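You operate a simulated robot arm through the tools that you are given. There is no shell and no other tool. Be economical: measure what you need, move in short steps, check, and stop when the job is done.

You run a simulated robot arm. Do the job below in one go: nothing can be reset, and whatever is moved stays where it is left.

JOB
Put one of the clean green filters from the top of the parts stand on top of the grey drum filter. Then put the white filter cartridge on the top of the small table away on the desk top. Then put the white piston on the top of the board bench away on the top of the repair bench. Then put two of the silver tins from the top of the repair bench on the top of the packing table. Then fetch the green head and set it on top of the orange case. Keep to this order. Set down upright: clean green filter, white filter cartridge, silver tin.

The check looks at the end state, three seconds after you hand in, the way a careful person would. Anything else that was tipped, shoved, dropped, spilled or broken makes it a failure.

ROBOT AND FRAMES
A 7-joint arm with a vacuum gripper on a trunk, on a base that drives. Base frame: it is fixed to the floor where the robot stands at the start and does not move with it; the origin is under the middle of the robot, x ahead of it, y to its left, z up. Readings come in m, degrees, newtons and seconds.
With the tool pointing down near the work surface it reaches from about 0.1 to 0.9 m from the robot's upright axis, wherever it stands. Its first joint turns from -166.0 to 166.0 degrees. Places, roughly: clean green filter (5x5x7 cm) [0.5, -0.3, 0.5]; desk top [1.3, -1.9, 0.8]; green head (9x9x8 cm) [0.9, 2.5, 0.9]; grey drum filter (6x6x6 cm) [-1, 0.2, 0.9]; orange case (16x15x3 cm) [0.7, 0.3, 0.9]; silver tin (7x7x8 cm) [1.1, 2.7, 0.9]; top of the packing table [3.5, 2.7, 0.8]; top of the repair bench [1.2, 2.7, 0.9]; white filter cartridge (5x5x9 cm) [-1.1, -0.4, 0.8]; white piston (5x5x3 cm) [-1, 1.5, 0.9]. Payload 1.06 kg.
Tool frame: the origin (TCP) lies in the middle of the cups' lips, and z points out of the cups. The gripper has 1 cup of 0.024 m across, covering 0.024 by 0.024 m (tool x, y); the bellows give 0.008 m. With the vacuum on, a cup seals on a smooth face that it is pressed against (1 to 4 N); it does not hold porous or soft things. The pull reaches 23 N.
Orientation is that of the tool frame in the base frame, as [roll, pitch, yaw] about the fixed x, y, z axes, in that order (R = Rz(yaw) Ry(pitch) Rx(roll)). With the cups facing straight down, the tool's x points along the base's -x, its y along +y and its z along -z.

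CONTROLS
- The arm moves only by the tool arm_command. Its argument "plan" is a list of rows, each an object of numbers (a shift or turn left out is 0, a gripper value left out holds the last): "tx", "ty", "tz": the shift along the tool's x, y, z in m; "ax", "ay", "az": the turn, a rotation vector about the tool's x, y, z in degrees; "vacuum": the vacuum: 1 switches it on, -1 off. In form: [{"tx": .., "ty": .., "tz": .., "ax": .., "ay": .., "az": .., "vacuum": ..}, ...]. A call has 1 to 8 rows; each row is the pose to reach, as a shift and turn from the pose commanded when the call began, along the tool's axes at that moment. Each row takes 0.2 s and may step no farther than 0.05 m and 8.6 degrees from the row before; otherwise, or with a gripper value out of range, the whole call is refused. Where a pose cannot be reached the arm comes as near as it can. A force on the tool above 40 N (or 10 N above the force at the start of the call, whichever is more), or a blocked arm, ends the call early, and 0.2 s more pass. The pull builds up within a second once a cup has sealed. Time passes only in rows, and 0.2 s behind the last, so rows that repeat a pose give it time. The reply holds the time, the measured pose of the TCP, the force on the tool along the base axes and the pull of the vacuum, in the units named above and with some noise, with the torque about the TCP (base axes, N m) and any sound that the robot's microphone picked up, and new pictures: "show" is both (left out), scene, wrist or none.
- Cameras (640 x 400 px; columns grow to the right, rows downward): "scene" is now at [0.0807, 0.1559, 1.446]; the picture's right is [-0.94, 0.35, 0.00], its down [0.33, 0.87, -0.36] and it looks along [-0.13, -0.34, -0.93] (base axes); focal length 214 px, centre (320, 200). "wrist" rides on the gripper at [0.078, 0.019, -0.096] in the tool frame; the picture's right is [-0.23, 0.97, 0.00], its down [-0.71, -0.17, -0.68] and it looks along [-0.67, -0.16, 0.73] (tool axes); focal length 243 px, centre (320, 200).
- base_move(legs): drives the robot by 1 to 6 legs, each [ahead, left, turn to the left] in m, m and degrees, along the robot's own axes; the way and the turn of a leg run together, so that a leg with both is an arc; at most 1.5 m and 180 degrees a leg. The arm and the cameras ride along, it lands a little off, and it stops where it bumps. It gives what a move gives, and a new picture of the scene camera.
- pan_tilt(pan, tilt): turns the head with the scene camera to pan (to the left, within 120 degrees either way) and tilt (down, from -29 to 69), counted from straight ahead of the robot. It gives what a move gives, and a new picture of the scene camera.
- pixel_to_xyz(camera, pixels): for up to 12 pixels [column, row] of the newest picture of that camera ("zoom" is the newest enlarged one), the place [x, y, z] in the base frame of the surface seen there, good to about 0.002 m. The clock stands still meanwhile.
- close_up(camera, box): a new picture of the part [left, top, right, bottom] of that camera's present view, enlarged. The clock stands still meanwhile.
- close_job(): hands the job in; it is judged then, once.

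Work in short steps. Measure before you move; look again where a grasp or a placing could have gone wrong, and mend it. You have 124 turns and 260 pictures in all, those below and enlarged ones among them. Switch the vacuum off and draw the arm clear of the work before you hand the job in, unless the task says otherwise; then end with one line.

The tools are called after "Emit:" by a JSON object that holds its "method" and its "body". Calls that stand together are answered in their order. arm_command: Moves the arm, as the interface text tells. Its arguments: {"type":"object","properties":{"plan":{"type":"array"},"show":{"type":"string","enum":["both","scene","wrist","none"]}},"required":["plan"]} The other tools are called the same way: base_move (legs) drives the base; pan_tilt (pan, tilt) turns the head that bears the scene camera; pixel_to_xyz (camera, pixels) gives the place of the surface under pixels of a picture; close_up (camera, box) takes an enlarged picture of a part of a camera's view; close_job () hands the job in.

At the start:

```text
t: 0.0
ee_pos: [-0.289, -0.2048, 1.1838]
tool_rot: [180.0, 0.0, 180.0]
wrist_force: [0.3, -0.3, -1.2]
ft_torque: [0.04, 0.02, 0.03]
pull: 0.3
robot x, y, heading: [-0.0012, -0.002, -0.1]
head pan, tilt: [-110.7, 68.8]
```

scene: 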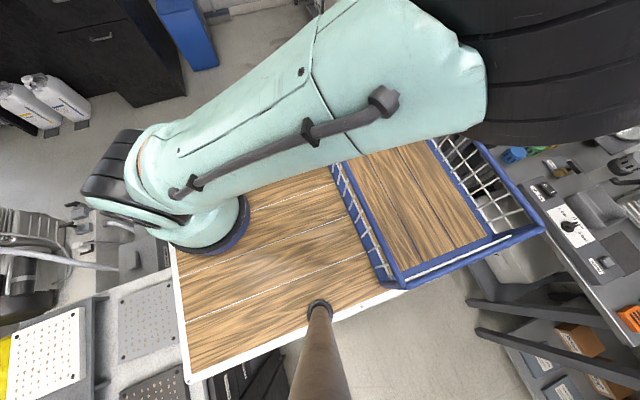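
wrist: 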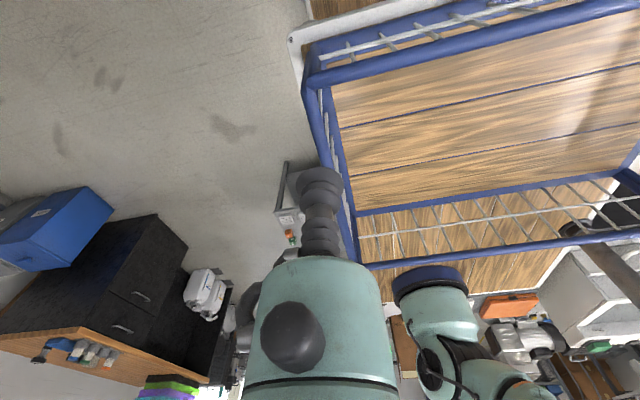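

The scene picture shows the robot's own base and arm; I'll pan the head toward the parts stand (ahead right).

Emit:
{"method": "pan_tilt", "body": {"pan": -30, "tilt": 50}}

Emit:
{"method": "pan_tilt", "body": {"pan": 30, "tilt": 30}}

Emit:
{"method": "pan_tilt", "body": {"pan": 115, "tilt": 30}}

Emit:
{"method": "pan_tilt", "body": {"pan": -115, "tilt": 30}}

```text
t: 1.5
ee_pos: [-0.2894, -0.2031, 1.1831]
tool_rot: [-180.0, 0.0, 179.9]
wrist_force: [0.8, 0.8, 0.5]
ft_torque: [-0.01, 0.01, 0.0]
pull: 0.1
robot x, y, heading: [-0.0005, -0.0015, 0.2]
head pan, tilt: [-30.0, 50.0]
```

scene: 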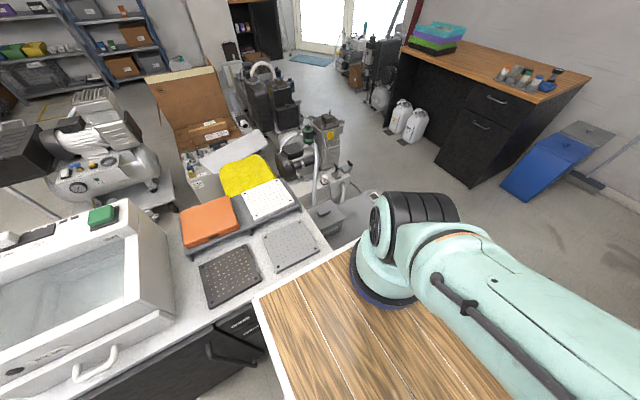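

```text
t: 2.8
ee_pos: [-0.2885, -0.2037, 1.1821]
tool_rot: [-180.0, 0.0, 179.9]
wrist_force: [-0.2, 0.2, 0.5]
ft_torque: [-0.02, -0.02, -0.05]
pull: 0.0
robot x, y, heading: [-0.0013, -0.0013, -0.2]
head pan, tilt: [30.0, 30.0]
```

scene: 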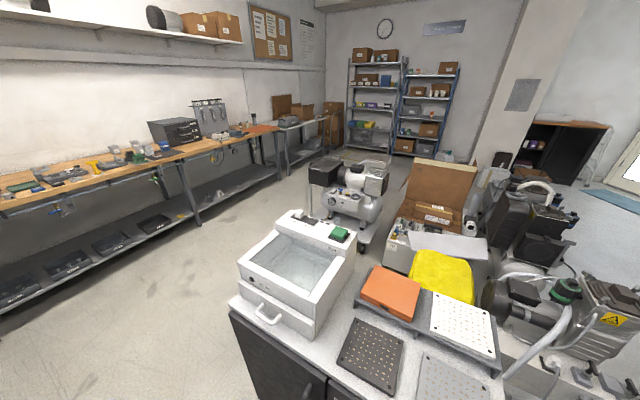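

```text
t: 4.4
ee_pos: [-0.2887, -0.2045, 1.184]
tool_rot: [180.0, 0.1, 179.8]
wrist_force: [-0.6, 0.5, -0.3]
ft_torque: [-0.02, -0.04, -0.01]
pull: 0.0
robot x, y, heading: [0.003, 0.0005, -0.1]
head pan, tilt: [115.0, 30.0]
```

scene: 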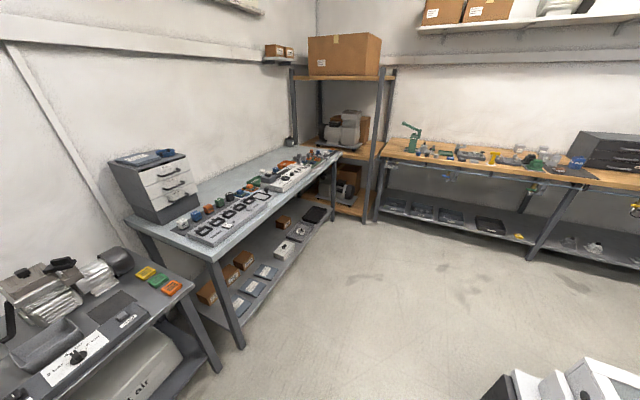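

```text
t: 7.7
ee_pos: [-0.2898, -0.2027, 1.1832]
tool_rot: [179.9, 0.0, 180.0]
wrist_force: [-0.5, -0.3, -0.1]
ft_torque: [-0.01, 0.0, 0.02]
pull: 0.0
robot x, y, heading: [0.0018, 0.0014, -0.1]
head pan, tilt: [-115.0, 30.0]
```

scene: 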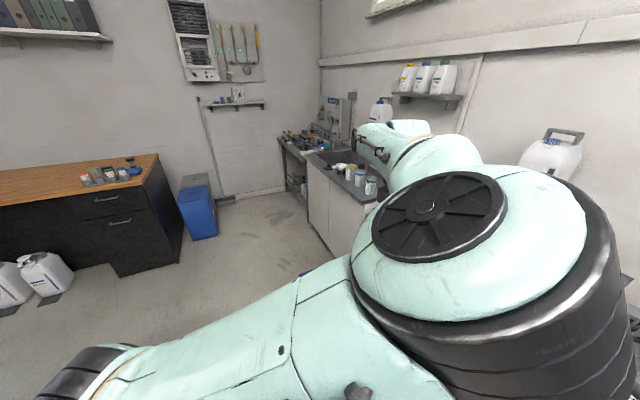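

The arm is blocking the view of the stand area. I'll look down at the right side and measure the deck.

Emit:
{"method": "pan_tilt", "body": {"pan": -60, "tilt": 65}}

Emit:
{"method": "pixel_to_xyz", "body": {"camera": "wrist", "pixels": [[450, 150], [500, 220], [330, 40], [320, 215], [427, 275], [520, 305], [290, 235]]}}

```text
t: 8.9
ee_pos: [-0.2888, -0.2036, 1.1826]
tool_rot: [180.0, 0.0, 179.9]
wrist_force: [0.4, 0.2, -0.4]
ft_torque: [0.0, -0.02, -0.01]
pull: 0.0
robot x, y, heading: [-0.0012, -0.002, -0.0]
head pan, tilt: [-60.0, 65.0]
```

scene: 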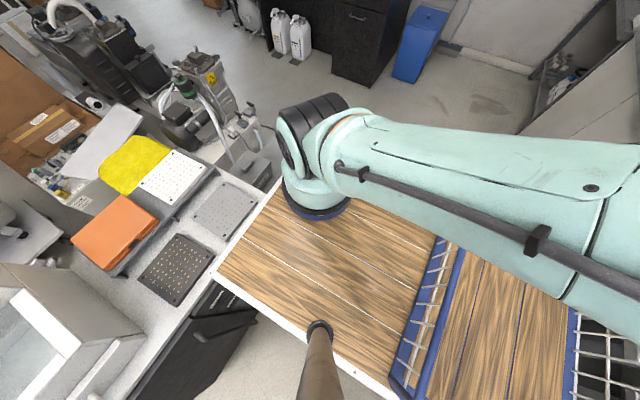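

```text
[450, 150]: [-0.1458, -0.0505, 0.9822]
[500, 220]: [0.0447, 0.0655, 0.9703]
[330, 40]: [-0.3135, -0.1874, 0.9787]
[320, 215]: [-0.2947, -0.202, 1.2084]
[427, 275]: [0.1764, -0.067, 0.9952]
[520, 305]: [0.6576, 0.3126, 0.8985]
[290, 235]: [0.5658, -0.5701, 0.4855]
```

The wrist picture shows something near (290,235) at about z 0.49; I'll enlarge that.

Emit:
{"method": "close_up", "body": {"camera": "wrist", "box": [240, 150, 340, 260]}}

Emit:
{"method": "pixel_to_xyz", "body": {"camera": "scene", "pixels": [[250, 155], [260, 170], [300, 250], [240, 240], [310, 325], [115, 235], [225, 205], [400, 380]]}}

```text
3.64 times, centred on (290, 205) of wrist
```

zoom: 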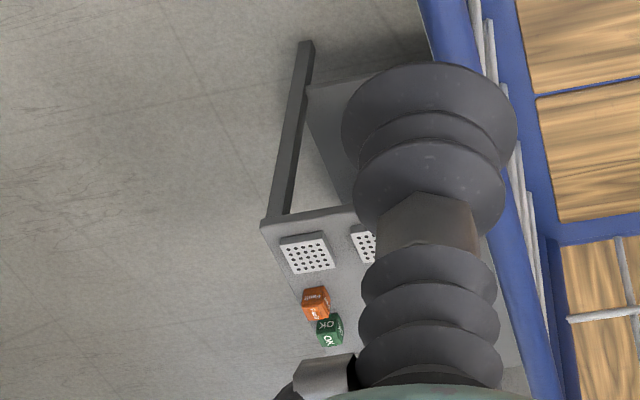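

```text
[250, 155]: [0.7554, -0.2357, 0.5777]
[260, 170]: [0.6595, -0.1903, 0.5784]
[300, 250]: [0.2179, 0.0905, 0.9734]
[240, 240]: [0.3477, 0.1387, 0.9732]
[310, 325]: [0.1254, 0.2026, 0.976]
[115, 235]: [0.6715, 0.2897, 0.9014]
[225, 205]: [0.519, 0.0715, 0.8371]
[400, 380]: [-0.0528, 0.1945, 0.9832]
```

Move the arm out to the right and around, staying high, to view the stand.

Emit:
{"method": "arm_command", "body": {"plan": [{"ty": -0.05}, {"ty": -0.1}, {"ty": -0.15}, {"tx": -0.04, "ty": -0.18}, {"tx": -0.08, "ty": -0.21}, {"tx": -0.12, "ty": -0.24}, {"tx": -0.16, "ty": -0.26}, {"tx": -0.2, "ty": -0.28}], "show": "both"}}

```text
t: 10.8
ee_pos: [-0.0864, -0.4832, 1.1845]
tool_rot: [-180.0, 0.0, 180.0]
wrist_force: [-0.9, -0.3, 0.0]
ft_torque: [0.0, -0.01, -0.03]
pull: 0.2
robot x, y, heading: [0.0009, -0.0033, 0.3]
head pan, tilt: [-60.0, 65.0]
```

scene: 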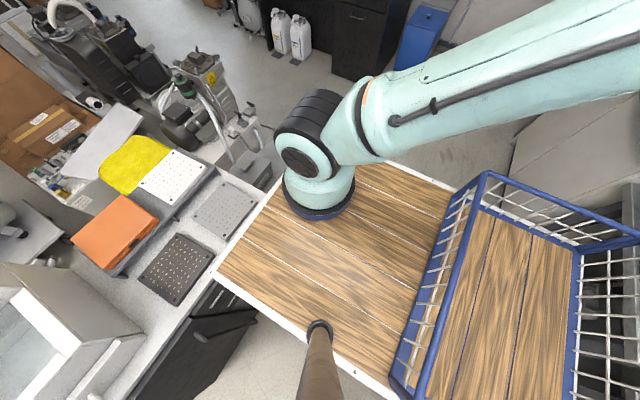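
wrist: 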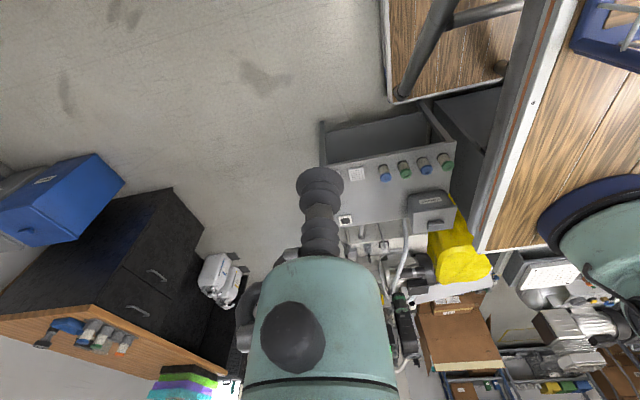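

Now the stand is visible in the wrist picture with coloured cylinders at rows 160-172. I'll enlarge.

Emit:
{"method": "close_up", "body": {"camera": "wrist", "box": [310, 100, 490, 240]}}

Emit:
{"method": "pixel_to_xyz", "body": {"camera": "wrist", "pixels": [[384, 176], [404, 173], [423, 168], [444, 165], [383, 167], [406, 165], [426, 160], [448, 157], [370, 200], [495, 215], [420, 130], [480, 180]]}}

```text
2.86 times, centred on (400, 170) of wrist
```

zoom: 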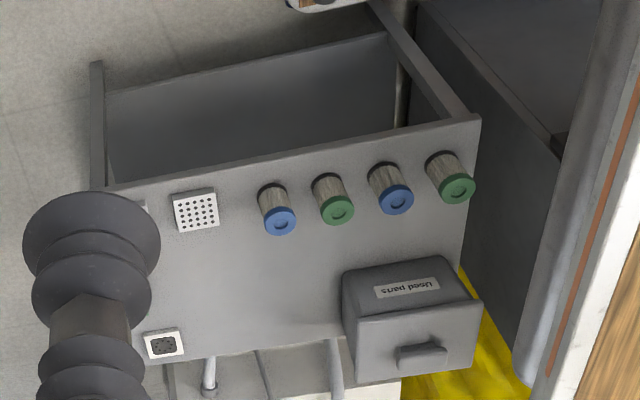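

```text
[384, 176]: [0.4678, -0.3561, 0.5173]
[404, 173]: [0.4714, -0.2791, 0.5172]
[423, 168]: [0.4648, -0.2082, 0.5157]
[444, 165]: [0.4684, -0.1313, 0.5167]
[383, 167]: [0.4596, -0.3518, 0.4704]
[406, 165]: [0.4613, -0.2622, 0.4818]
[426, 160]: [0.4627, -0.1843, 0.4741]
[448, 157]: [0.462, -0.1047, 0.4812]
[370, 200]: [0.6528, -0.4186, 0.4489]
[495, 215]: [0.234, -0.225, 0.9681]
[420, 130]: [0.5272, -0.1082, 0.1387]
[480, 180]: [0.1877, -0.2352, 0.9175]
```

Green filters stand at about (0.475,-0.28) and (0.47,-0.12), tops near z 0.517; the deck edge is close to them. I'll drive a little back and left to give the arm room.

Emit:
{"method": "pixel_to_xyz", "body": {"camera": "zoom", "pixels": [[337, 211], [457, 188], [322, 183], [280, 221], [640, 300], [520, 390]]}}

Emit:
{"method": "base_move", "body": {"legs": [[-0.1, 0.15, 0]]}}

```text
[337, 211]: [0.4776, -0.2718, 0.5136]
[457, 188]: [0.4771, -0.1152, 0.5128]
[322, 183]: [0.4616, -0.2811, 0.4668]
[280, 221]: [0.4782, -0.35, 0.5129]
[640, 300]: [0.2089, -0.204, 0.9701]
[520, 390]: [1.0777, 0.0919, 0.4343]
```

```text
t: 12.3
ee_pos: [-0.1872, -0.3302, 1.183]
tool_rot: [180.0, 0.0, 179.9]
wrist_force: [0.1, 0.5, 0.0]
ft_torque: [0.0, -0.04, 0.03]
pull: 0.0
robot x, y, heading: [-0.1017, 0.1549, -0.0]
head pan, tilt: [-60.0, 65.0]
```

scene: 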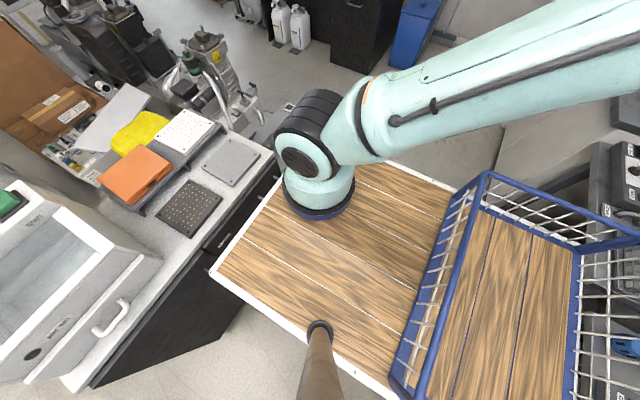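

Now sweep the arm forward over the stand at height.

Emit:
{"method": "arm_command", "body": {"plan": [{"tx": -0.045, "ty": -0.02}, {"tx": -0.09, "ty": -0.04}, {"tx": -0.135, "ty": -0.06}, {"tx": -0.18, "ty": -0.07}, {"tx": -0.23, "ty": -0.07}, {"tx": -0.28, "ty": -0.07}, {"tx": -0.33, "ty": -0.06}, {"tx": -0.38, "ty": -0.05}], "show": "none"}}

Emit:
{"method": "arm_command", "body": {"plan": [{"tx": -0.045, "ty": 0.02}, {"tx": -0.09, "ty": 0.03}, {"tx": -0.135, "ty": 0.05}, {"tx": -0.18, "ty": 0.06, "tz": 0.02}, {"tx": -0.18, "ty": 0.06, "tz": 0.07}, {"tx": -0.18, "ty": 0.06, "tz": 0.12}, {"tx": -0.18, "ty": 0.06, "tz": 0.17}, {"tx": -0.18, "ty": 0.06, "tz": 0.22}], "show": "both"}}

```text
refused: row 7 steps farther than a row can; nothing moved
```

```text
refused: row 4 steps farther than a row can; nothing moved
```

The step limit is on the vector length; I'll resend with smaller steps.

Emit:
{"method": "arm_command", "body": {"plan": [{"tx": -0.045, "ty": -0.02}, {"tx": -0.09, "ty": -0.04}, {"tx": -0.135, "ty": -0.06}, {"tx": -0.18, "ty": -0.07}, {"tx": -0.225, "ty": -0.07}, {"tx": -0.27, "ty": -0.07}, {"tx": -0.315, "ty": -0.06}, {"tx": -0.36, "ty": -0.05}], "show": "none"}}

Emit:
{"method": "arm_command", "body": {"plan": [{"tx": -0.045, "ty": 0.02}, {"tx": -0.09, "ty": 0.03}, {"tx": -0.135, "ty": 0.04}, {"tx": -0.18, "ty": 0.05}, {"tx": -0.18, "ty": 0.05, "tz": 0.05}, {"tx": -0.18, "ty": 0.05, "tz": 0.1}, {"tx": -0.18, "ty": 0.05, "tz": 0.15}, {"tx": -0.18, "ty": 0.05, "tz": 0.2}], "show": "both"}}

```text
t: 14.1
ee_pos: [0.1742, -0.3815, 1.1833]
tool_rot: [-179.9, 0.1, 179.8]
wrist_force: [0.5, -0.3, 0.2]
ft_torque: [0.03, -0.04, 0.04]
pull: 0.0
robot x, y, heading: [-0.1034, 0.1517, -0.2]
head pan, tilt: [-60.0, 65.0]
```

```text
t: 15.9
ee_pos: [0.3497, -0.3278, 0.982]
tool_rot: [-180.0, 0.0, 179.9]
wrist_force: [-0.2, -0.2, 0.5]
ft_torque: [-0.01, -0.01, -0.02]
pull: 0.0
robot x, y, heading: [-0.1029, 0.1527, -0.2]
head pan, tilt: [-60.0, 65.0]
```

scene: 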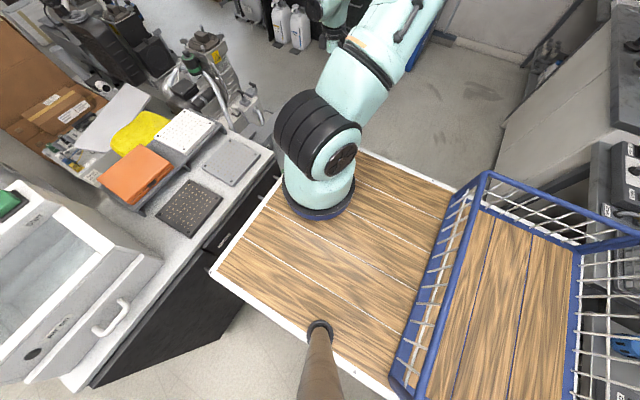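
wrist: 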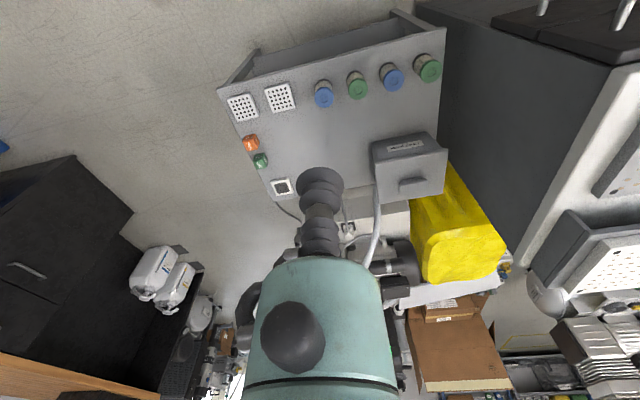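

Move over the second green filter (target x 0.478, y −0.272), descend to z≈0.70.

Emit:
{"method": "arm_command", "body": {"plan": [{"tx": -0.045, "ty": 0.018}, {"tx": -0.09, "ty": 0.036}, {"tx": -0.128, "ty": 0.055}, {"tx": -0.128, "ty": 0.055, "tz": 0.05}, {"tx": -0.128, "ty": 0.055, "tz": 0.1}, {"tx": -0.128, "ty": 0.055, "tz": 0.15}, {"tx": -0.128, "ty": 0.055, "tz": 0.2}, {"tx": -0.128, "ty": 0.055, "tz": 0.25}], "show": "both"}}

```text
t: 17.7
ee_pos: [0.4784, -0.2776, 0.7319]
tool_rot: [-179.9, -0.2, 179.9]
wrist_force: [-0.3, 0.3, 0.4]
ft_torque: [-0.01, -0.02, -0.01]
pull: 0.0
robot x, y, heading: [-0.0979, 0.1512, -0.3]
head pan, tilt: [-60.0, 65.0]
```

scene: 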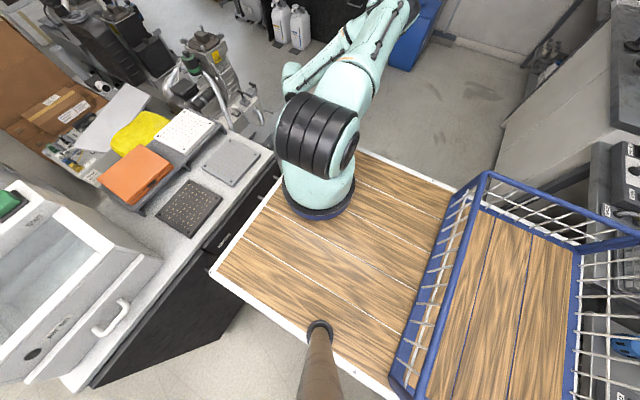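
wrist: 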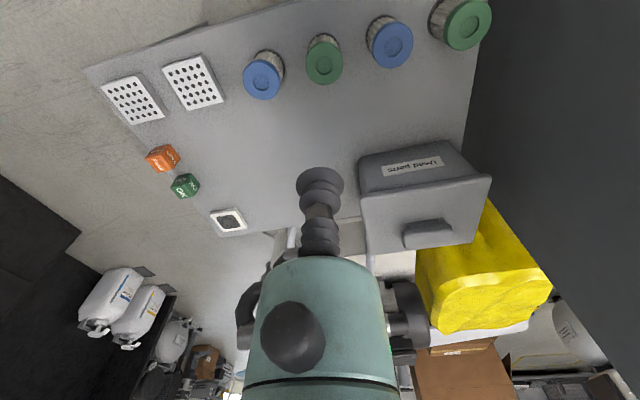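

Measure the green filter's cap at (324,62).

Emit:
{"method": "pixel_to_xyz", "body": {"camera": "wrist", "pixels": [[324, 62], [324, 45], [324, 80], [307, 62], [341, 62], [462, 25], [262, 78]]}}

Emit:
{"method": "close_up", "body": {"camera": "wrist", "box": [230, 0, 500, 110]}}

```text
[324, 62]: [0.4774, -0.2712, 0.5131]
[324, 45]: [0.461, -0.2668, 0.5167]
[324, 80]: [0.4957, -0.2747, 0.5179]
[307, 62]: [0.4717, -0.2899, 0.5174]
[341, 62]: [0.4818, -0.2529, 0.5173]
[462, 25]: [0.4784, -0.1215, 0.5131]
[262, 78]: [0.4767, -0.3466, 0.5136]
```

```text
2.37 times, centred on (365, 55) of wrist
```

zoom: 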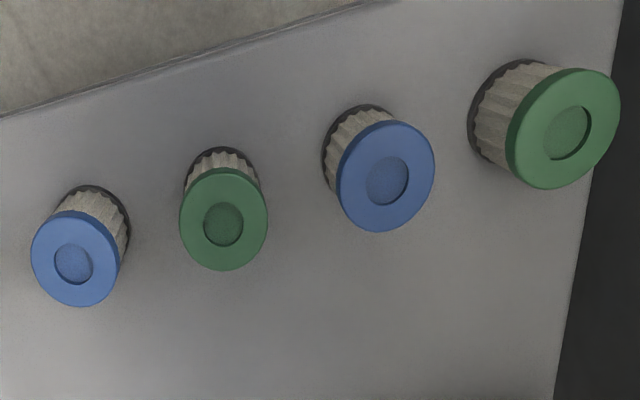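

Two green filters look clean with a centred recess in the cap; press at the cap's centre (0.478,−0.271). Descend to just above first.

Emit:
{"method": "arm_command", "body": {"plan": [{"ty": 0.005, "tz": 0.05}, {"ty": 0.005, "tz": 0.1}, {"ty": 0.005, "tz": 0.15}, {"ty": 0.005, "tz": 0.18}, {"ty": 0.005, "tz": 0.195}, {"ty": 0.005, "tz": 0.195}], "show": "wrist"}}

```text
refused: row 1 steps farther than a row can; nothing moved
```

Vector length slightly over; resend.

Emit:
{"method": "arm_command", "body": {"plan": [{"ty": 0.005, "tz": 0.045}, {"ty": 0.005, "tz": 0.09}, {"ty": 0.005, "tz": 0.135}, {"ty": 0.005, "tz": 0.175}, {"ty": 0.005, "tz": 0.195}, {"ty": 0.005, "tz": 0.195}], "show": "wrist"}}

```text
t: 19.1
ee_pos: [0.4837, -0.2767, 0.6675]
tool_rot: [180.0, -0.1, 180.0]
wrist_force: [-0.1, 0.5, 0.3]
ft_torque: [-0.01, 0.02, 0.01]
pull: 0.1
out of reach, approached as far as the arm can: row 2, 3, 4, 5, 6
robot x, y, heading: [-0.0991, 0.1511, 0.1]
head pan, tilt: [-60.0, 65.0]
```

wrist: 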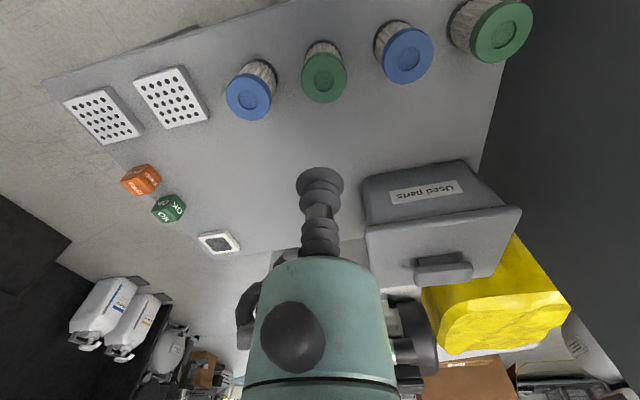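

Out of reach at this distance. Raise, then drive the base a bit closer.

Emit:
{"method": "arm_command", "body": {"plan": [{"tz": -0.03}, {"tz": -0.06}, {"tz": -0.06}], "show": "none"}}

Emit:
{"method": "base_move", "body": {"legs": [[0.05, -0.11, 0]]}}

```text
t: 19.9
ee_pos: [0.4828, -0.2768, 0.7284]
tool_rot: [180.0, -0.1, 179.9]
wrist_force: [-0.8, 0.8, -0.9]
ft_torque: [0.01, -0.03, 0.03]
pull: 0.2
robot x, y, heading: [-0.1013, 0.1524, 0.1]
head pan, tilt: [-60.0, 65.0]
```

```text
t: 21.1
ee_pos: [0.532, -0.3885, 0.7288]
tool_rot: [-179.9, -0.1, 179.8]
wrist_force: [1.0, 0.6, -0.4]
ft_torque: [-0.04, 0.01, 0.01]
pull: 0.0
robot x, y, heading: [-0.0504, 0.0443, -0.3]
head pan, tilt: [-60.0, 65.0]
```

scene: 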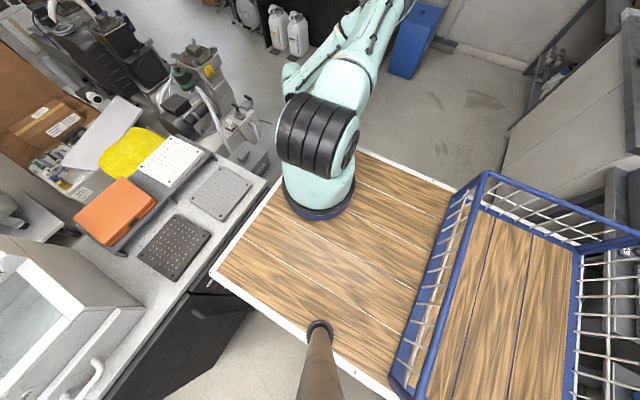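

Shift the tool to (0.478,−0.271) and descend toward z≈0.56.

Emit:
{"method": "arm_command", "body": {"plan": [{"tx": 0.02, "ty": 0.04}, {"tx": 0.04, "ty": 0.08}, {"tx": 0.054, "ty": 0.117}, {"tx": 0.054, "ty": 0.117, "tz": 0.05}, {"tx": 0.054, "ty": 0.117, "tz": 0.1}, {"tx": 0.054, "ty": 0.117, "tz": 0.15}, {"tx": 0.054, "ty": 0.117, "tz": 0.17}, {"tx": 0.054, "ty": 0.117, "tz": 0.17}], "show": "both"}}

```text
t: 22.9
ee_pos: [0.5056, -0.2973, 0.684]
tool_rot: [-179.9, 0.0, 179.8]
wrist_force: [-1.1, 0.5, -0.2]
ft_torque: [0.02, 0.01, -0.03]
pull: 0.1
out of reach, approached as far as the arm can: row 4, 5, 6, 7, 8
robot x, y, heading: [-0.05, 0.0448, -0.2]
head pan, tilt: [-60.0, 65.0]
```

scene: 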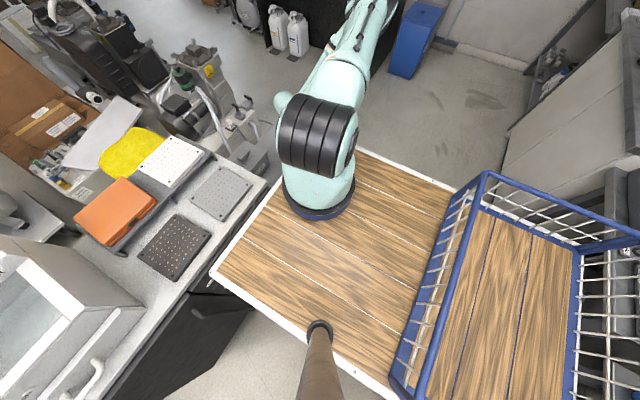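
wrist: 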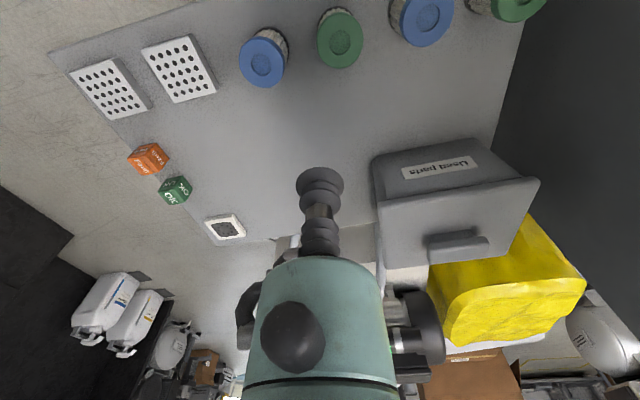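

The arm stops short; let me see its configuration.

Emit:
{"method": "pan_tilt", "body": {"pan": -55, "tilt": 35}}

Emit:
{"method": "pixel_to_xyz", "body": {"camera": "scene", "pixels": [[320, 300], [320, 330], [300, 250], [360, 200], [360, 150], [340, 120], [400, 100], [320, 200]]}}

```text
t: 23.9
ee_pos: [0.5054, -0.298, 0.6842]
tool_rot: [-180.0, -0.1, 179.8]
wrist_force: [0.5, 0.5, 0.5]
ft_torque: [0.02, 0.04, 0.0]
pull: 0.3
robot x, y, heading: [-0.0502, 0.0449, -0.4]
head pan, tilt: [-55.0, 35.0]
```

scene: 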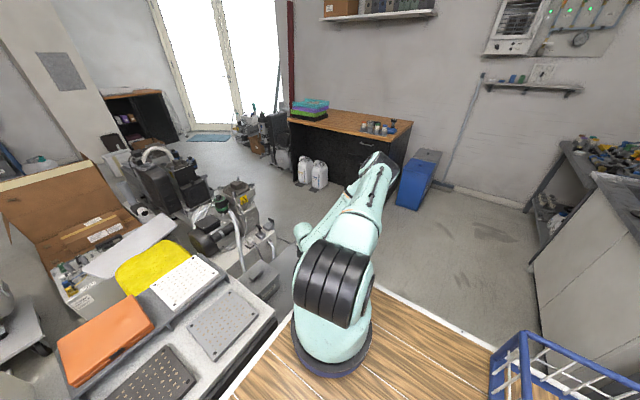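

```text
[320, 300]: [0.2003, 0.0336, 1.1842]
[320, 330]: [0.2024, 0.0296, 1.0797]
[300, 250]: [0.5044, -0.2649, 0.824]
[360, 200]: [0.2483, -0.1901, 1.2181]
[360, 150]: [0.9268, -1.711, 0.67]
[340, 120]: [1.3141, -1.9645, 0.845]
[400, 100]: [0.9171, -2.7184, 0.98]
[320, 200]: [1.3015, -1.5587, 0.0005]
```

Emit:
{"method": "close_up", "body": {"camera": "scene", "box": [240, 120, 440, 400]}}

Emit:
{"method": "pixel_to_xyz", "body": {"camera": "scene", "pixels": [[383, 165], [375, 178], [365, 215], [345, 230], [330, 260], [300, 235], [345, 205], [395, 175]]}}

```text
1.43 times, centred on (340, 260) of scene
```

zoom: 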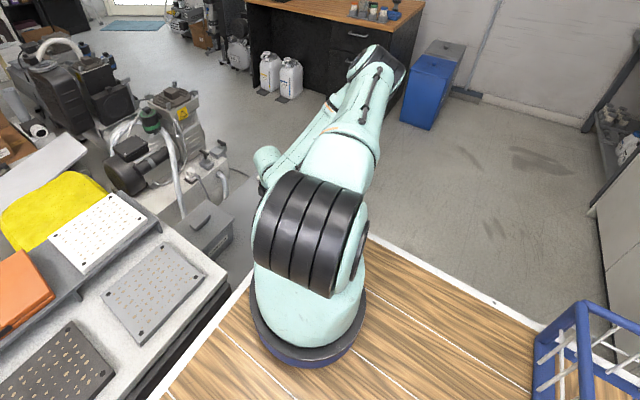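

```text
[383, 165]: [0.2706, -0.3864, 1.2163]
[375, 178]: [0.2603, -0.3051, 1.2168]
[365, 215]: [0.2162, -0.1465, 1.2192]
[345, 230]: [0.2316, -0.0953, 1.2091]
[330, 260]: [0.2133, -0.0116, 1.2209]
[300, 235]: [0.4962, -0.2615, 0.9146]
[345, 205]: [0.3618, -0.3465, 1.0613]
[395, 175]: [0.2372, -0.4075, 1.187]
```

The elbow is swung to the side because I kept the tool's yaw while the shoulder turned. I'll raise slightly and yaw the tool counter‑clockwise (tool −z) to unwind.

Emit:
{"method": "arm_command", "body": {"plan": [{"tz": -0.04, "az": -8.5}, {"tz": -0.04, "az": -17}, {"tz": -0.04, "az": -25.5}, {"tz": -0.04, "az": -34}, {"tz": -0.04, "az": -42.5}, {"tz": -0.04, "az": -51}, {"tz": -0.04, "az": -59.5}, {"tz": -0.04, "az": -68}], "show": "scene"}}

```text
t: 25.6
ee_pos: [0.5039, -0.2949, 0.7292]
tool_rot: [180.0, -0.1, -112.1]
wrist_force: [0.0, 0.1, -0.4]
ft_torque: [-0.01, 0.0, -0.01]
pull: 0.0
robot x, y, heading: [-0.0481, 0.0422, -0.2]
head pan, tilt: [-55.0, 35.0]
```

scene: 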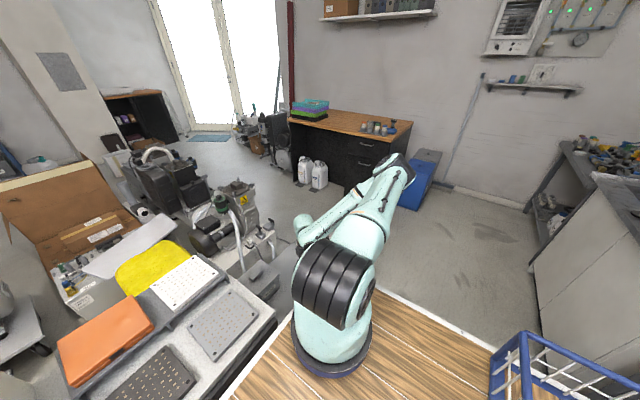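

Test descending now.

Emit:
{"method": "arm_command", "body": {"plan": [{"tx": -0.0125, "ty": 0.033}, {"tx": -0.0125, "ty": 0.033, "tz": 0.05}, {"tx": -0.0125, "ty": 0.033, "tz": 0.1}, {"tx": -0.0125, "ty": 0.033, "tz": 0.13}, {"tx": -0.0125, "ty": 0.033, "tz": 0.13}], "show": "scene"}}

```text
t: 26.9
ee_pos: [0.5007, -0.2897, 0.6869]
tool_rot: [179.9, -0.1, -112.2]
wrist_force: [1.4, -0.1, -0.5]
ft_torque: [0.03, 0.02, 0.02]
pull: 0.0
out of reach, approached as far as the arm can: row 2, 3, 4, 5
robot x, y, heading: [-0.0493, 0.0425, -0.4]
head pan, tilt: [-55.0, 35.0]
```

scene: 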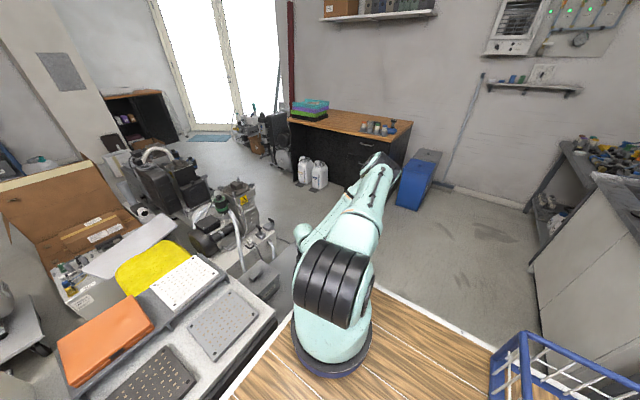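

The wrist yawed, but the elbow remains sideways. I'll raise, stretch the arm outward to straighten it in plane, then descend.

Emit:
{"method": "arm_command", "body": {"plan": [{"tz": -0.05}, {"tz": -0.1}, {"tz": -0.15}, {"tz": -0.2}, {"tz": -0.2, "tx": 0.017, "ty": -0.047}, {"tz": -0.2, "tx": 0.034, "ty": -0.093}, {"tz": -0.2, "tx": 0.051, "ty": -0.139}, {"tz": -0.2, "tx": 0.068, "ty": -0.185}], "show": "none"}}

Emit:
{"method": "arm_command", "body": {"plan": [{"tx": 0.017, "ty": -0.046}, {"tx": 0.034, "ty": -0.092}, {"tx": 0.051, "ty": -0.138}, {"tx": 0.051, "ty": -0.138, "tz": 0.05}, {"tx": 0.051, "ty": -0.138, "tz": 0.1}], "show": "scene"}}

```text
t: 28.6
ee_pos: [0.6445, -0.426, 0.8867]
tool_rot: [179.9, 0.0, -112.2]
wrist_force: [0.5, -0.2, -0.3]
ft_torque: [-0.01, -0.01, -0.03]
pull: 0.1
robot x, y, heading: [-0.0527, 0.044, -0.2]
head pan, tilt: [-55.0, 35.0]
```

```text
t: 29.9
ee_pos: [0.7485, -0.5252, 0.7891]
tool_rot: [-179.9, -0.1, -112.2]
wrist_force: [-1.1, -0.3, 0.4]
ft_torque: [0.0, -0.03, 0.02]
pull: 0.1
robot x, y, heading: [-0.0506, 0.0406, -0.3]
head pan, tilt: [-55.0, 35.0]
```

scene: 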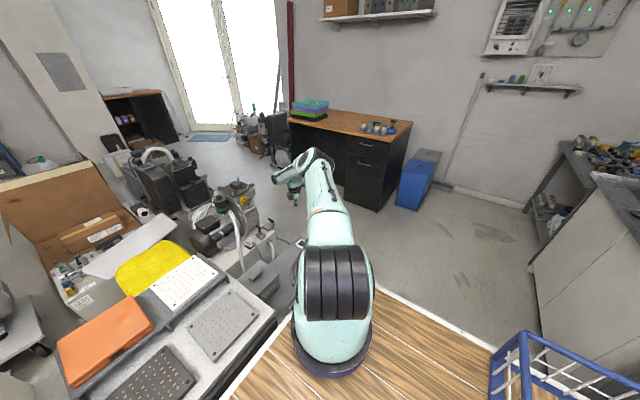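

Arm is now stretched and mostly in plane. Test descending here to z≈0.6.

Emit:
{"method": "arm_command", "body": {"plan": [{"tz": 0.05}, {"tz": 0.1}, {"tz": 0.15}, {"tz": 0.19}, {"tz": 0.19}], "show": "both"}}

```text
t: 31.1
ee_pos: [0.721, -0.4853, 0.7292]
tool_rot: [-180.0, 0.0, -112.2]
wrist_force: [-0.4, -0.1, 0.5]
ft_torque: [0.02, 0.01, 0.01]
pull: 0.1
out of reach, approached as far as the arm can: row 1, 2, 3, 4, 5
robot x, y, heading: [-0.0473, 0.0434, 0.0]
head pan, tilt: [-55.0, 35.0]
```

scene: 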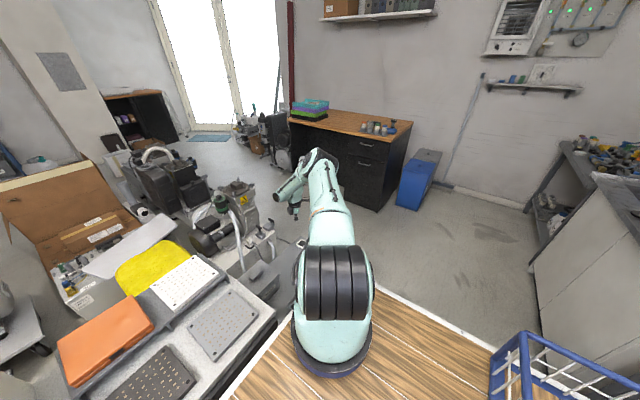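
wrist: 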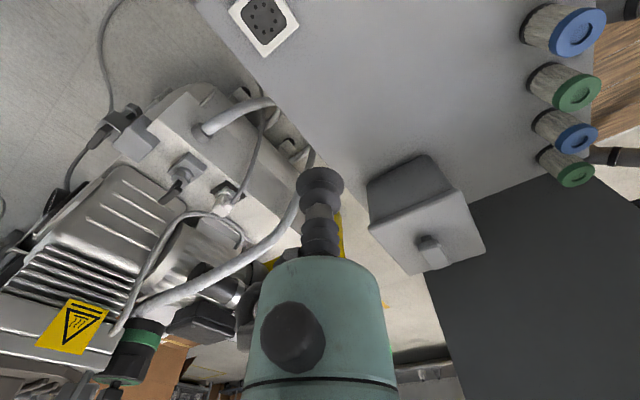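

Move inward at this height to over the target, now with the elbow in plane.

Emit:
{"method": "arm_command", "body": {"plan": [{"tx": -0.0153, "ty": 0.0436}, {"tx": -0.0306, "ty": 0.0872}, {"tx": -0.0459, "ty": 0.1308}, {"tx": -0.0612, "ty": 0.1744}, {"tx": -0.0765, "ty": 0.218}, {"tx": -0.0918, "ty": 0.2616}, {"tx": -0.107, "ty": 0.305}, {"tx": -0.107, "ty": 0.305, "tz": 0.05}], "show": "both"}}

```text
t: 32.9
ee_pos: [0.4885, -0.2772, 0.6934]
tool_rot: [-180.0, -0.1, -112.4]
wrist_force: [0.3, -0.5, -0.6]
ft_torque: [0.0, -0.01, 0.0]
pull: 0.1
out of reach, approached as far as the arm can: row 8
robot x, y, heading: [-0.0524, 0.0396, -0.1]
head pan, tilt: [-55.0, 35.0]
```

scene: 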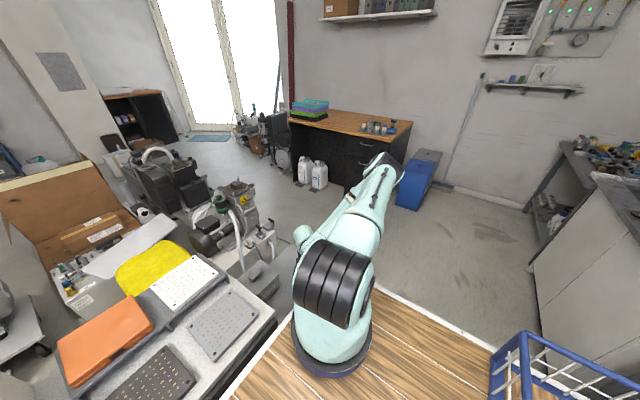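
wrist: 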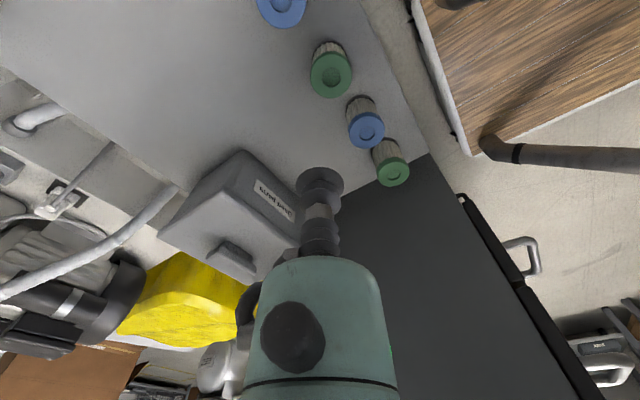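

The elbow seems attracted toward the arm's rearward home side, so low targets are better served at the robot's right side. I'll test that: raise, swing to the robot's right, and descend over free floor.

Emit:
{"method": "arm_command", "body": {"plan": [{"tz": -0.05}, {"tz": -0.1}, {"tz": -0.1, "tx": 0.045, "ty": 0.015}, {"tz": -0.1, "tx": 0.09, "ty": 0.03}, {"tz": -0.1, "tx": 0.135, "ty": 0.045}, {"tz": -0.1, "tx": 0.18, "ty": 0.06}, {"tz": -0.1, "tx": 0.225, "ty": 0.075}, {"tz": -0.1, "tx": 0.27, "ty": 0.09}], "show": "none"}}

Emit:
{"method": "arm_command", "body": {"plan": [{"tx": 0.035, "ty": 0.015}, {"tx": 0.07, "ty": 0.03}, {"tx": 0.07, "ty": 0.03, "tz": 0.05}, {"tx": 0.07, "ty": 0.03, "tz": 0.1}, {"tx": 0.07, "ty": 0.03, "tz": 0.15}, {"tx": 0.07, "ty": 0.03, "tz": 0.2}, {"tx": 0.07, "ty": 0.03, "tz": 0.25}, {"tx": 0.07, "ty": 0.03, "tz": 0.28}], "show": "scene"}}

```text
t: 34.6
ee_pos: [0.3019, -0.4903, 0.7938]
tool_rot: [-180.0, -0.1, -112.1]
wrist_force: [-0.5, 0.1, 0.2]
ft_torque: [-0.01, -0.03, 0.02]
pull: 0.0
robot x, y, heading: [-0.0484, 0.0425, -0.3]
head pan, tilt: [-55.0, 35.0]
```

```text
t: 36.5
ee_pos: [0.2489, -0.5429, 0.6651]
tool_rot: [-180.0, -0.1, -112.2]
wrist_force: [0.3, -0.6, 0.2]
ft_torque: [0.02, 0.03, -0.02]
pull: 0.0
out of reach, approached as far as the arm can: row 5, 6, 7, 8
robot x, y, heading: [-0.0496, 0.0423, -0.2]
head pan, tilt: [-55.0, 35.0]
```

scene: 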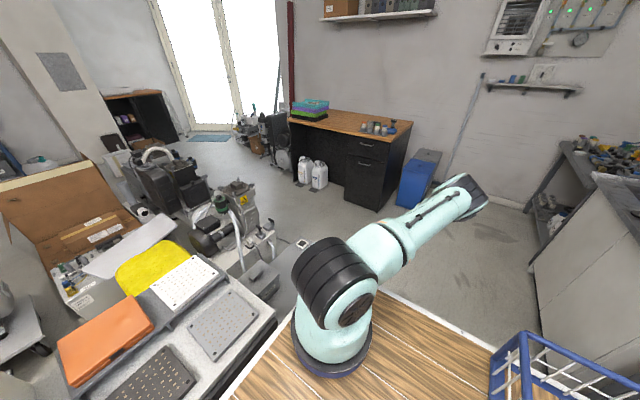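

Same lag. The swivel arose from sweeping with fixed yaw; I'll retrace to the home-like pose with yaw fixed, restore yaw, then sweep forward with yaw co-rotating.

Emit:
{"method": "arm_command", "body": {"plan": [{"tz": -0.05}, {"tz": -0.1}, {"tz": -0.15}, {"tz": -0.2}, {"tz": -0.25}, {"tz": -0.3}, {"tz": -0.35}, {"tz": -0.4}], "show": "none"}}

Emit:
{"method": "arm_command", "body": {"plan": [{"tx": 0.006, "ty": 0.049}, {"tx": 0.012, "ty": 0.098}, {"tx": 0.018, "ty": 0.147}, {"tx": 0.024, "ty": 0.196}, {"tx": 0.03, "ty": 0.245}, {"tx": 0.036, "ty": 0.294}, {"tx": 0.042, "ty": 0.343}, {"tx": 0.048, "ty": 0.392}], "show": "none"}}

Emit:
{"method": "arm_command", "body": {"plan": [{"tz": -0.05}, {"tz": -0.1}, {"tz": -0.12}, {"tz": -0.12, "tx": -0.026, "ty": 0.041}, {"tz": -0.12, "tx": -0.052, "ty": 0.082}, {"tz": -0.12, "tx": -0.078, "ty": 0.123}, {"tz": -0.12, "tx": -0.104, "ty": 0.164}, {"tz": -0.12, "tx": -0.13, "ty": 0.205}], "show": "none"}}

Emit:
{"method": "arm_command", "body": {"plan": [{"tx": -0.026, "ty": 0.041}, {"tx": -0.052, "ty": 0.086}], "show": "both"}}

```text
t: 38.2
ee_pos: [0.2474, -0.5447, 1.0666]
tool_rot: [179.8, 0.0, -112.2]
wrist_force: [-0.1, 0.0, -0.4]
ft_torque: [0.0, 0.0, 0.01]
pull: 0.0
robot x, y, heading: [-0.0496, 0.0431, 0.1]
head pan, tilt: [-55.0, 35.0]
```

```text
t: 40.0
ee_pos: [-0.1377, -0.4421, 1.064]
tool_rot: [179.9, 0.0, -112.3]
wrist_force: [-0.3, -0.7, 0.4]
ft_torque: [0.03, 0.03, 0.0]
pull: 0.0
robot x, y, heading: [-0.0512, 0.0439, -0.0]
head pan, tilt: [-55.0, 35.0]
```

```text
t: 41.9
ee_pos: [-0.2757, -0.2434, 1.1859]
tool_rot: [179.8, -0.1, -112.2]
wrist_force: [0.2, -0.5, 0.1]
ft_torque: [0.03, 0.0, -0.01]
pull: 0.1
robot x, y, heading: [-0.0513, 0.0412, -0.2]
head pan, tilt: [-55.0, 35.0]
```

```text
refused: row 2 steps farther than a row can; nothing moved
```

Emit:
{"method": "arm_command", "body": {"plan": [{"tx": -0.026, "ty": 0.04}, {"tx": -0.05, "ty": 0.08, "az": 8}, {"tx": -0.05, "ty": 0.08, "az": 16}, {"tx": -0.05, "ty": 0.08, "az": 24}, {"tx": -0.05, "ty": 0.08, "az": 32}, {"tx": -0.05, "ty": 0.08, "az": 40}, {"tx": -0.05, "ty": 0.08, "az": 48}, {"tx": -0.05, "ty": 0.08, "az": 56}], "show": "none"}}

Emit:
{"method": "pan_tilt", "body": {"pan": -80, "tilt": 50}}

```text
t: 43.6
ee_pos: [-0.3308, -0.1673, 1.1858]
tool_rot: [-180.0, -0.1, -168.5]
wrist_force: [1.0, 0.7, 0.5]
ft_torque: [-0.01, 0.01, 0.0]
pull: 0.0
robot x, y, heading: [-0.053, 0.043, -0.1]
head pan, tilt: [-55.0, 35.0]
```

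```text
t: 44.5
ee_pos: [-0.3311, -0.1674, 1.1865]
tool_rot: [-180.0, 0.0, -168.2]
wrist_force: [0.1, 0.6, 0.0]
ft_torque: [-0.02, -0.03, 0.0]
pull: 0.1
robot x, y, heading: [-0.051, 0.0417, -0.2]
head pan, tilt: [-80.0, 50.0]
```

scene: 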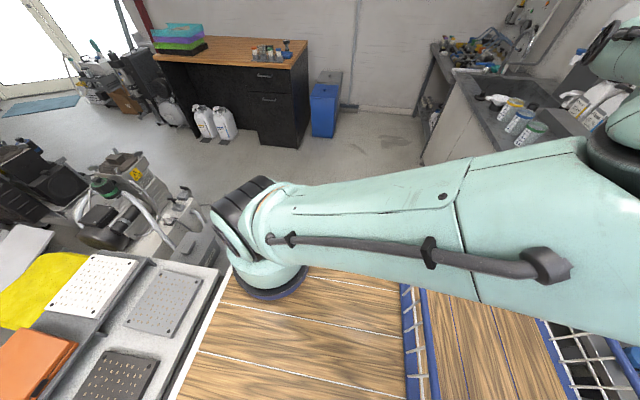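

Measure the arm's links here to understand its geometry.

Emit:
{"method": "pixel_to_xyz", "body": {"camera": "scene", "pixels": [[270, 220], [300, 215], [440, 210], [560, 220], [620, 150], [605, 120], [625, 60], [600, 45], [260, 265], [275, 290], [240, 210]]}}

```text
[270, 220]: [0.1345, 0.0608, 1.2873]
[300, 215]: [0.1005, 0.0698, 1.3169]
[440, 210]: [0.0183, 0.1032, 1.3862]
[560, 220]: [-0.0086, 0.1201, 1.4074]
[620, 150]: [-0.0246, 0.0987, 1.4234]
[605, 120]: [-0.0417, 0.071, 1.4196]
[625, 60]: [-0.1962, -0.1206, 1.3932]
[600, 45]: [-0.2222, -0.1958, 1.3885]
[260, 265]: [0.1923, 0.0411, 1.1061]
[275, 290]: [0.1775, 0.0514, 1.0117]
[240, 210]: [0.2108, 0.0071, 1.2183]
```

The elbow is held ~40° to the side even here. I'll try a trick: stretch the arm out to the side, roll the tool about the radial axis while stretched (shared by joints 3 and 5), then retract and unroll.

Emit:
{"method": "arm_command", "body": {"plan": [{"tx": -0.0053, "ty": -0.0449, "az": -8.5}, {"tx": -0.0106, "ty": -0.0898, "az": -17}, {"tx": -0.0159, "ty": -0.1347, "az": -25.5}, {"tx": -0.0212, "ty": -0.1796, "az": -34}, {"tx": -0.0265, "ty": -0.2245, "az": -42.5}, {"tx": -0.0318, "ty": -0.2694, "az": -51}, {"tx": -0.0371, "ty": -0.3143, "az": -59.5}, {"tx": -0.0424, "ty": -0.359, "az": -68}], "show": "none"}}

Emit:
{"method": "arm_command", "body": {"plan": [{"tx": 0.01, "ty": -0.048}, {"tx": 0.02, "ty": -0.096}, {"tx": 0.03, "ty": -0.144}, {"tx": 0.04, "ty": -0.192}, {"tx": 0.05, "ty": -0.24}, {"tx": 0.06, "ty": -0.288}, {"tx": 0.07, "ty": -0.335}, {"tx": 0.08, "ty": -0.3825}], "show": "scene"}}

```text
t: 46.3
ee_pos: [-0.2191, -0.5085, 1.1843]
tool_rot: [-180.0, 0.0, -100.2]
wrist_force: [-0.5, -0.2, -0.5]
ft_torque: [-0.07, 0.0, -0.02]
pull: 0.1
robot x, y, heading: [-0.052, 0.043, -0.2]
head pan, tilt: [-80.0, 50.0]
```

```text
t: 48.1
ee_pos: [0.1461, -0.6568, 1.1843]
tool_rot: [180.0, 0.0, -100.3]
wrist_force: [-1.1, 0.0, 1.1]
ft_torque: [0.03, -0.04, 0.0]
pull: 0.1
robot x, y, heading: [-0.0504, 0.0457, -0.4]
head pan, tilt: [-80.0, 50.0]
```

scene: 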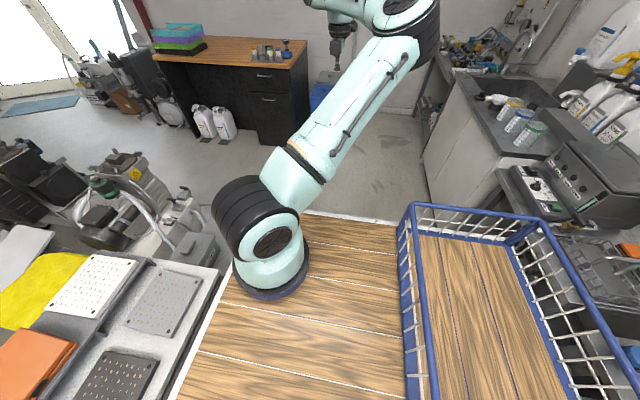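

Elbow still right of the tool. Stretch out nearly fully at shoulder height.

Emit:
{"method": "arm_command", "body": {"plan": [{"tx": 0.022, "ty": -0.0075, "tz": 0.03}, {"tx": 0.044, "ty": -0.015, "tz": 0.06}, {"tx": 0.066, "ty": -0.0225, "tz": 0.09}, {"tx": 0.088, "ty": -0.03, "tz": 0.12}, {"tx": 0.11, "ty": -0.0375, "tz": 0.15}, {"tx": 0.134, "ty": -0.045, "tz": 0.18}, {"tx": 0.16, "ty": -0.045, "tz": 0.18}, {"tx": 0.16, "ty": -0.045, "tz": 0.18}], "show": "scene"}}

```text
t: 49.9
ee_pos: [0.164, -0.8145, 1.0032]
tool_rot: [180.0, -0.1, -100.2]
wrist_force: [-0.7, -0.7, -0.7]
ft_torque: [0.0, -0.01, 0.0]
pull: 0.2
out of reach, approached as far as the arm can: row 7, 8
robot x, y, heading: [-0.0525, 0.0402, -0.2]
head pan, tilt: [-80.0, 50.0]
```

scene: 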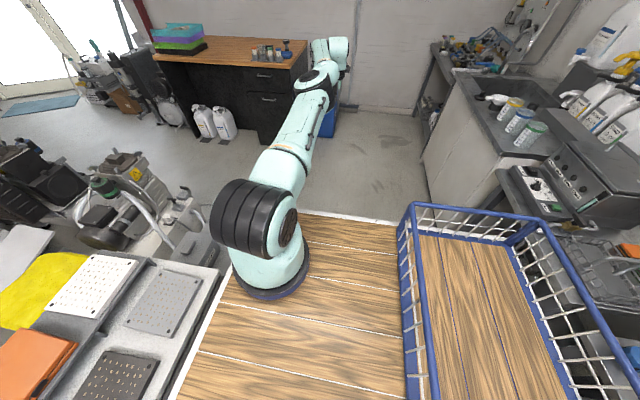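

Fully stretched. Now roll the tool about the radial axis (tool x), keeping the wrist centre fixed.

Emit:
{"method": "arm_command", "body": {"plan": [{"tx": -0.01, "ty": 0.03, "tz": -0.002, "ax": -8.5}, {"tx": -0.01, "ty": 0.058, "tz": -0.009, "ax": -17}, {"tx": -0.01, "ty": 0.086, "tz": -0.019, "ax": -25.5}, {"tx": -0.01, "ty": 0.112, "tz": -0.034, "ax": -34}, {"tx": -0.01, "ty": 0.135, "tz": -0.053, "ax": -42.5}, {"tx": -0.01, "ty": 0.155, "tz": -0.074, "ax": -51}, {"tx": -0.01, "ty": 0.172, "tz": -0.0985, "ax": -59.5}, {"tx": -0.01, "ty": 0.185, "tz": -0.125, "ax": -68}], "show": "scene"}}

```text
t: 51.7
ee_pos: [-0.0173, -0.7712, 1.1289]
tool_rot: [111.8, 0.0, -100.2]
wrist_force: [0.8, -0.6, 0.5]
ft_torque: [0.03, -0.03, 0.0]
pull: 0.1
robot x, y, heading: [-0.0509, 0.0407, -0.1]
head pan, tilt: [-80.0, 50.0]
```

scene: 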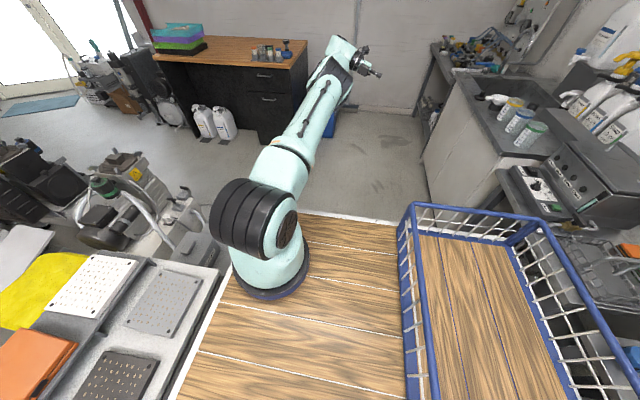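

Now retract inward 0.27 m with the tool still rolled.

Emit:
{"method": "arm_command", "body": {"plan": [{"tx": -0.045}, {"tx": -0.09}, {"tx": -0.135}, {"tx": -0.18}, {"tx": -0.225}, {"tx": -0.27}], "show": "scene"}}

```text
t: 53.1
ee_pos: [0.0297, -0.5038, 1.13]
tool_rot: [111.9, -0.1, -100.3]
wrist_force: [0.8, -0.7, -0.3]
ft_torque: [0.02, 0.0, 0.01]
pull: 0.0
robot x, y, heading: [-0.0506, 0.0419, -0.2]
head pan, tilt: [-80.0, 50.0]
```

scene: 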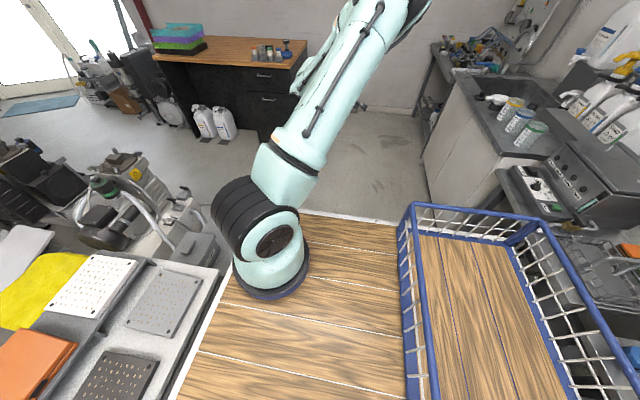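

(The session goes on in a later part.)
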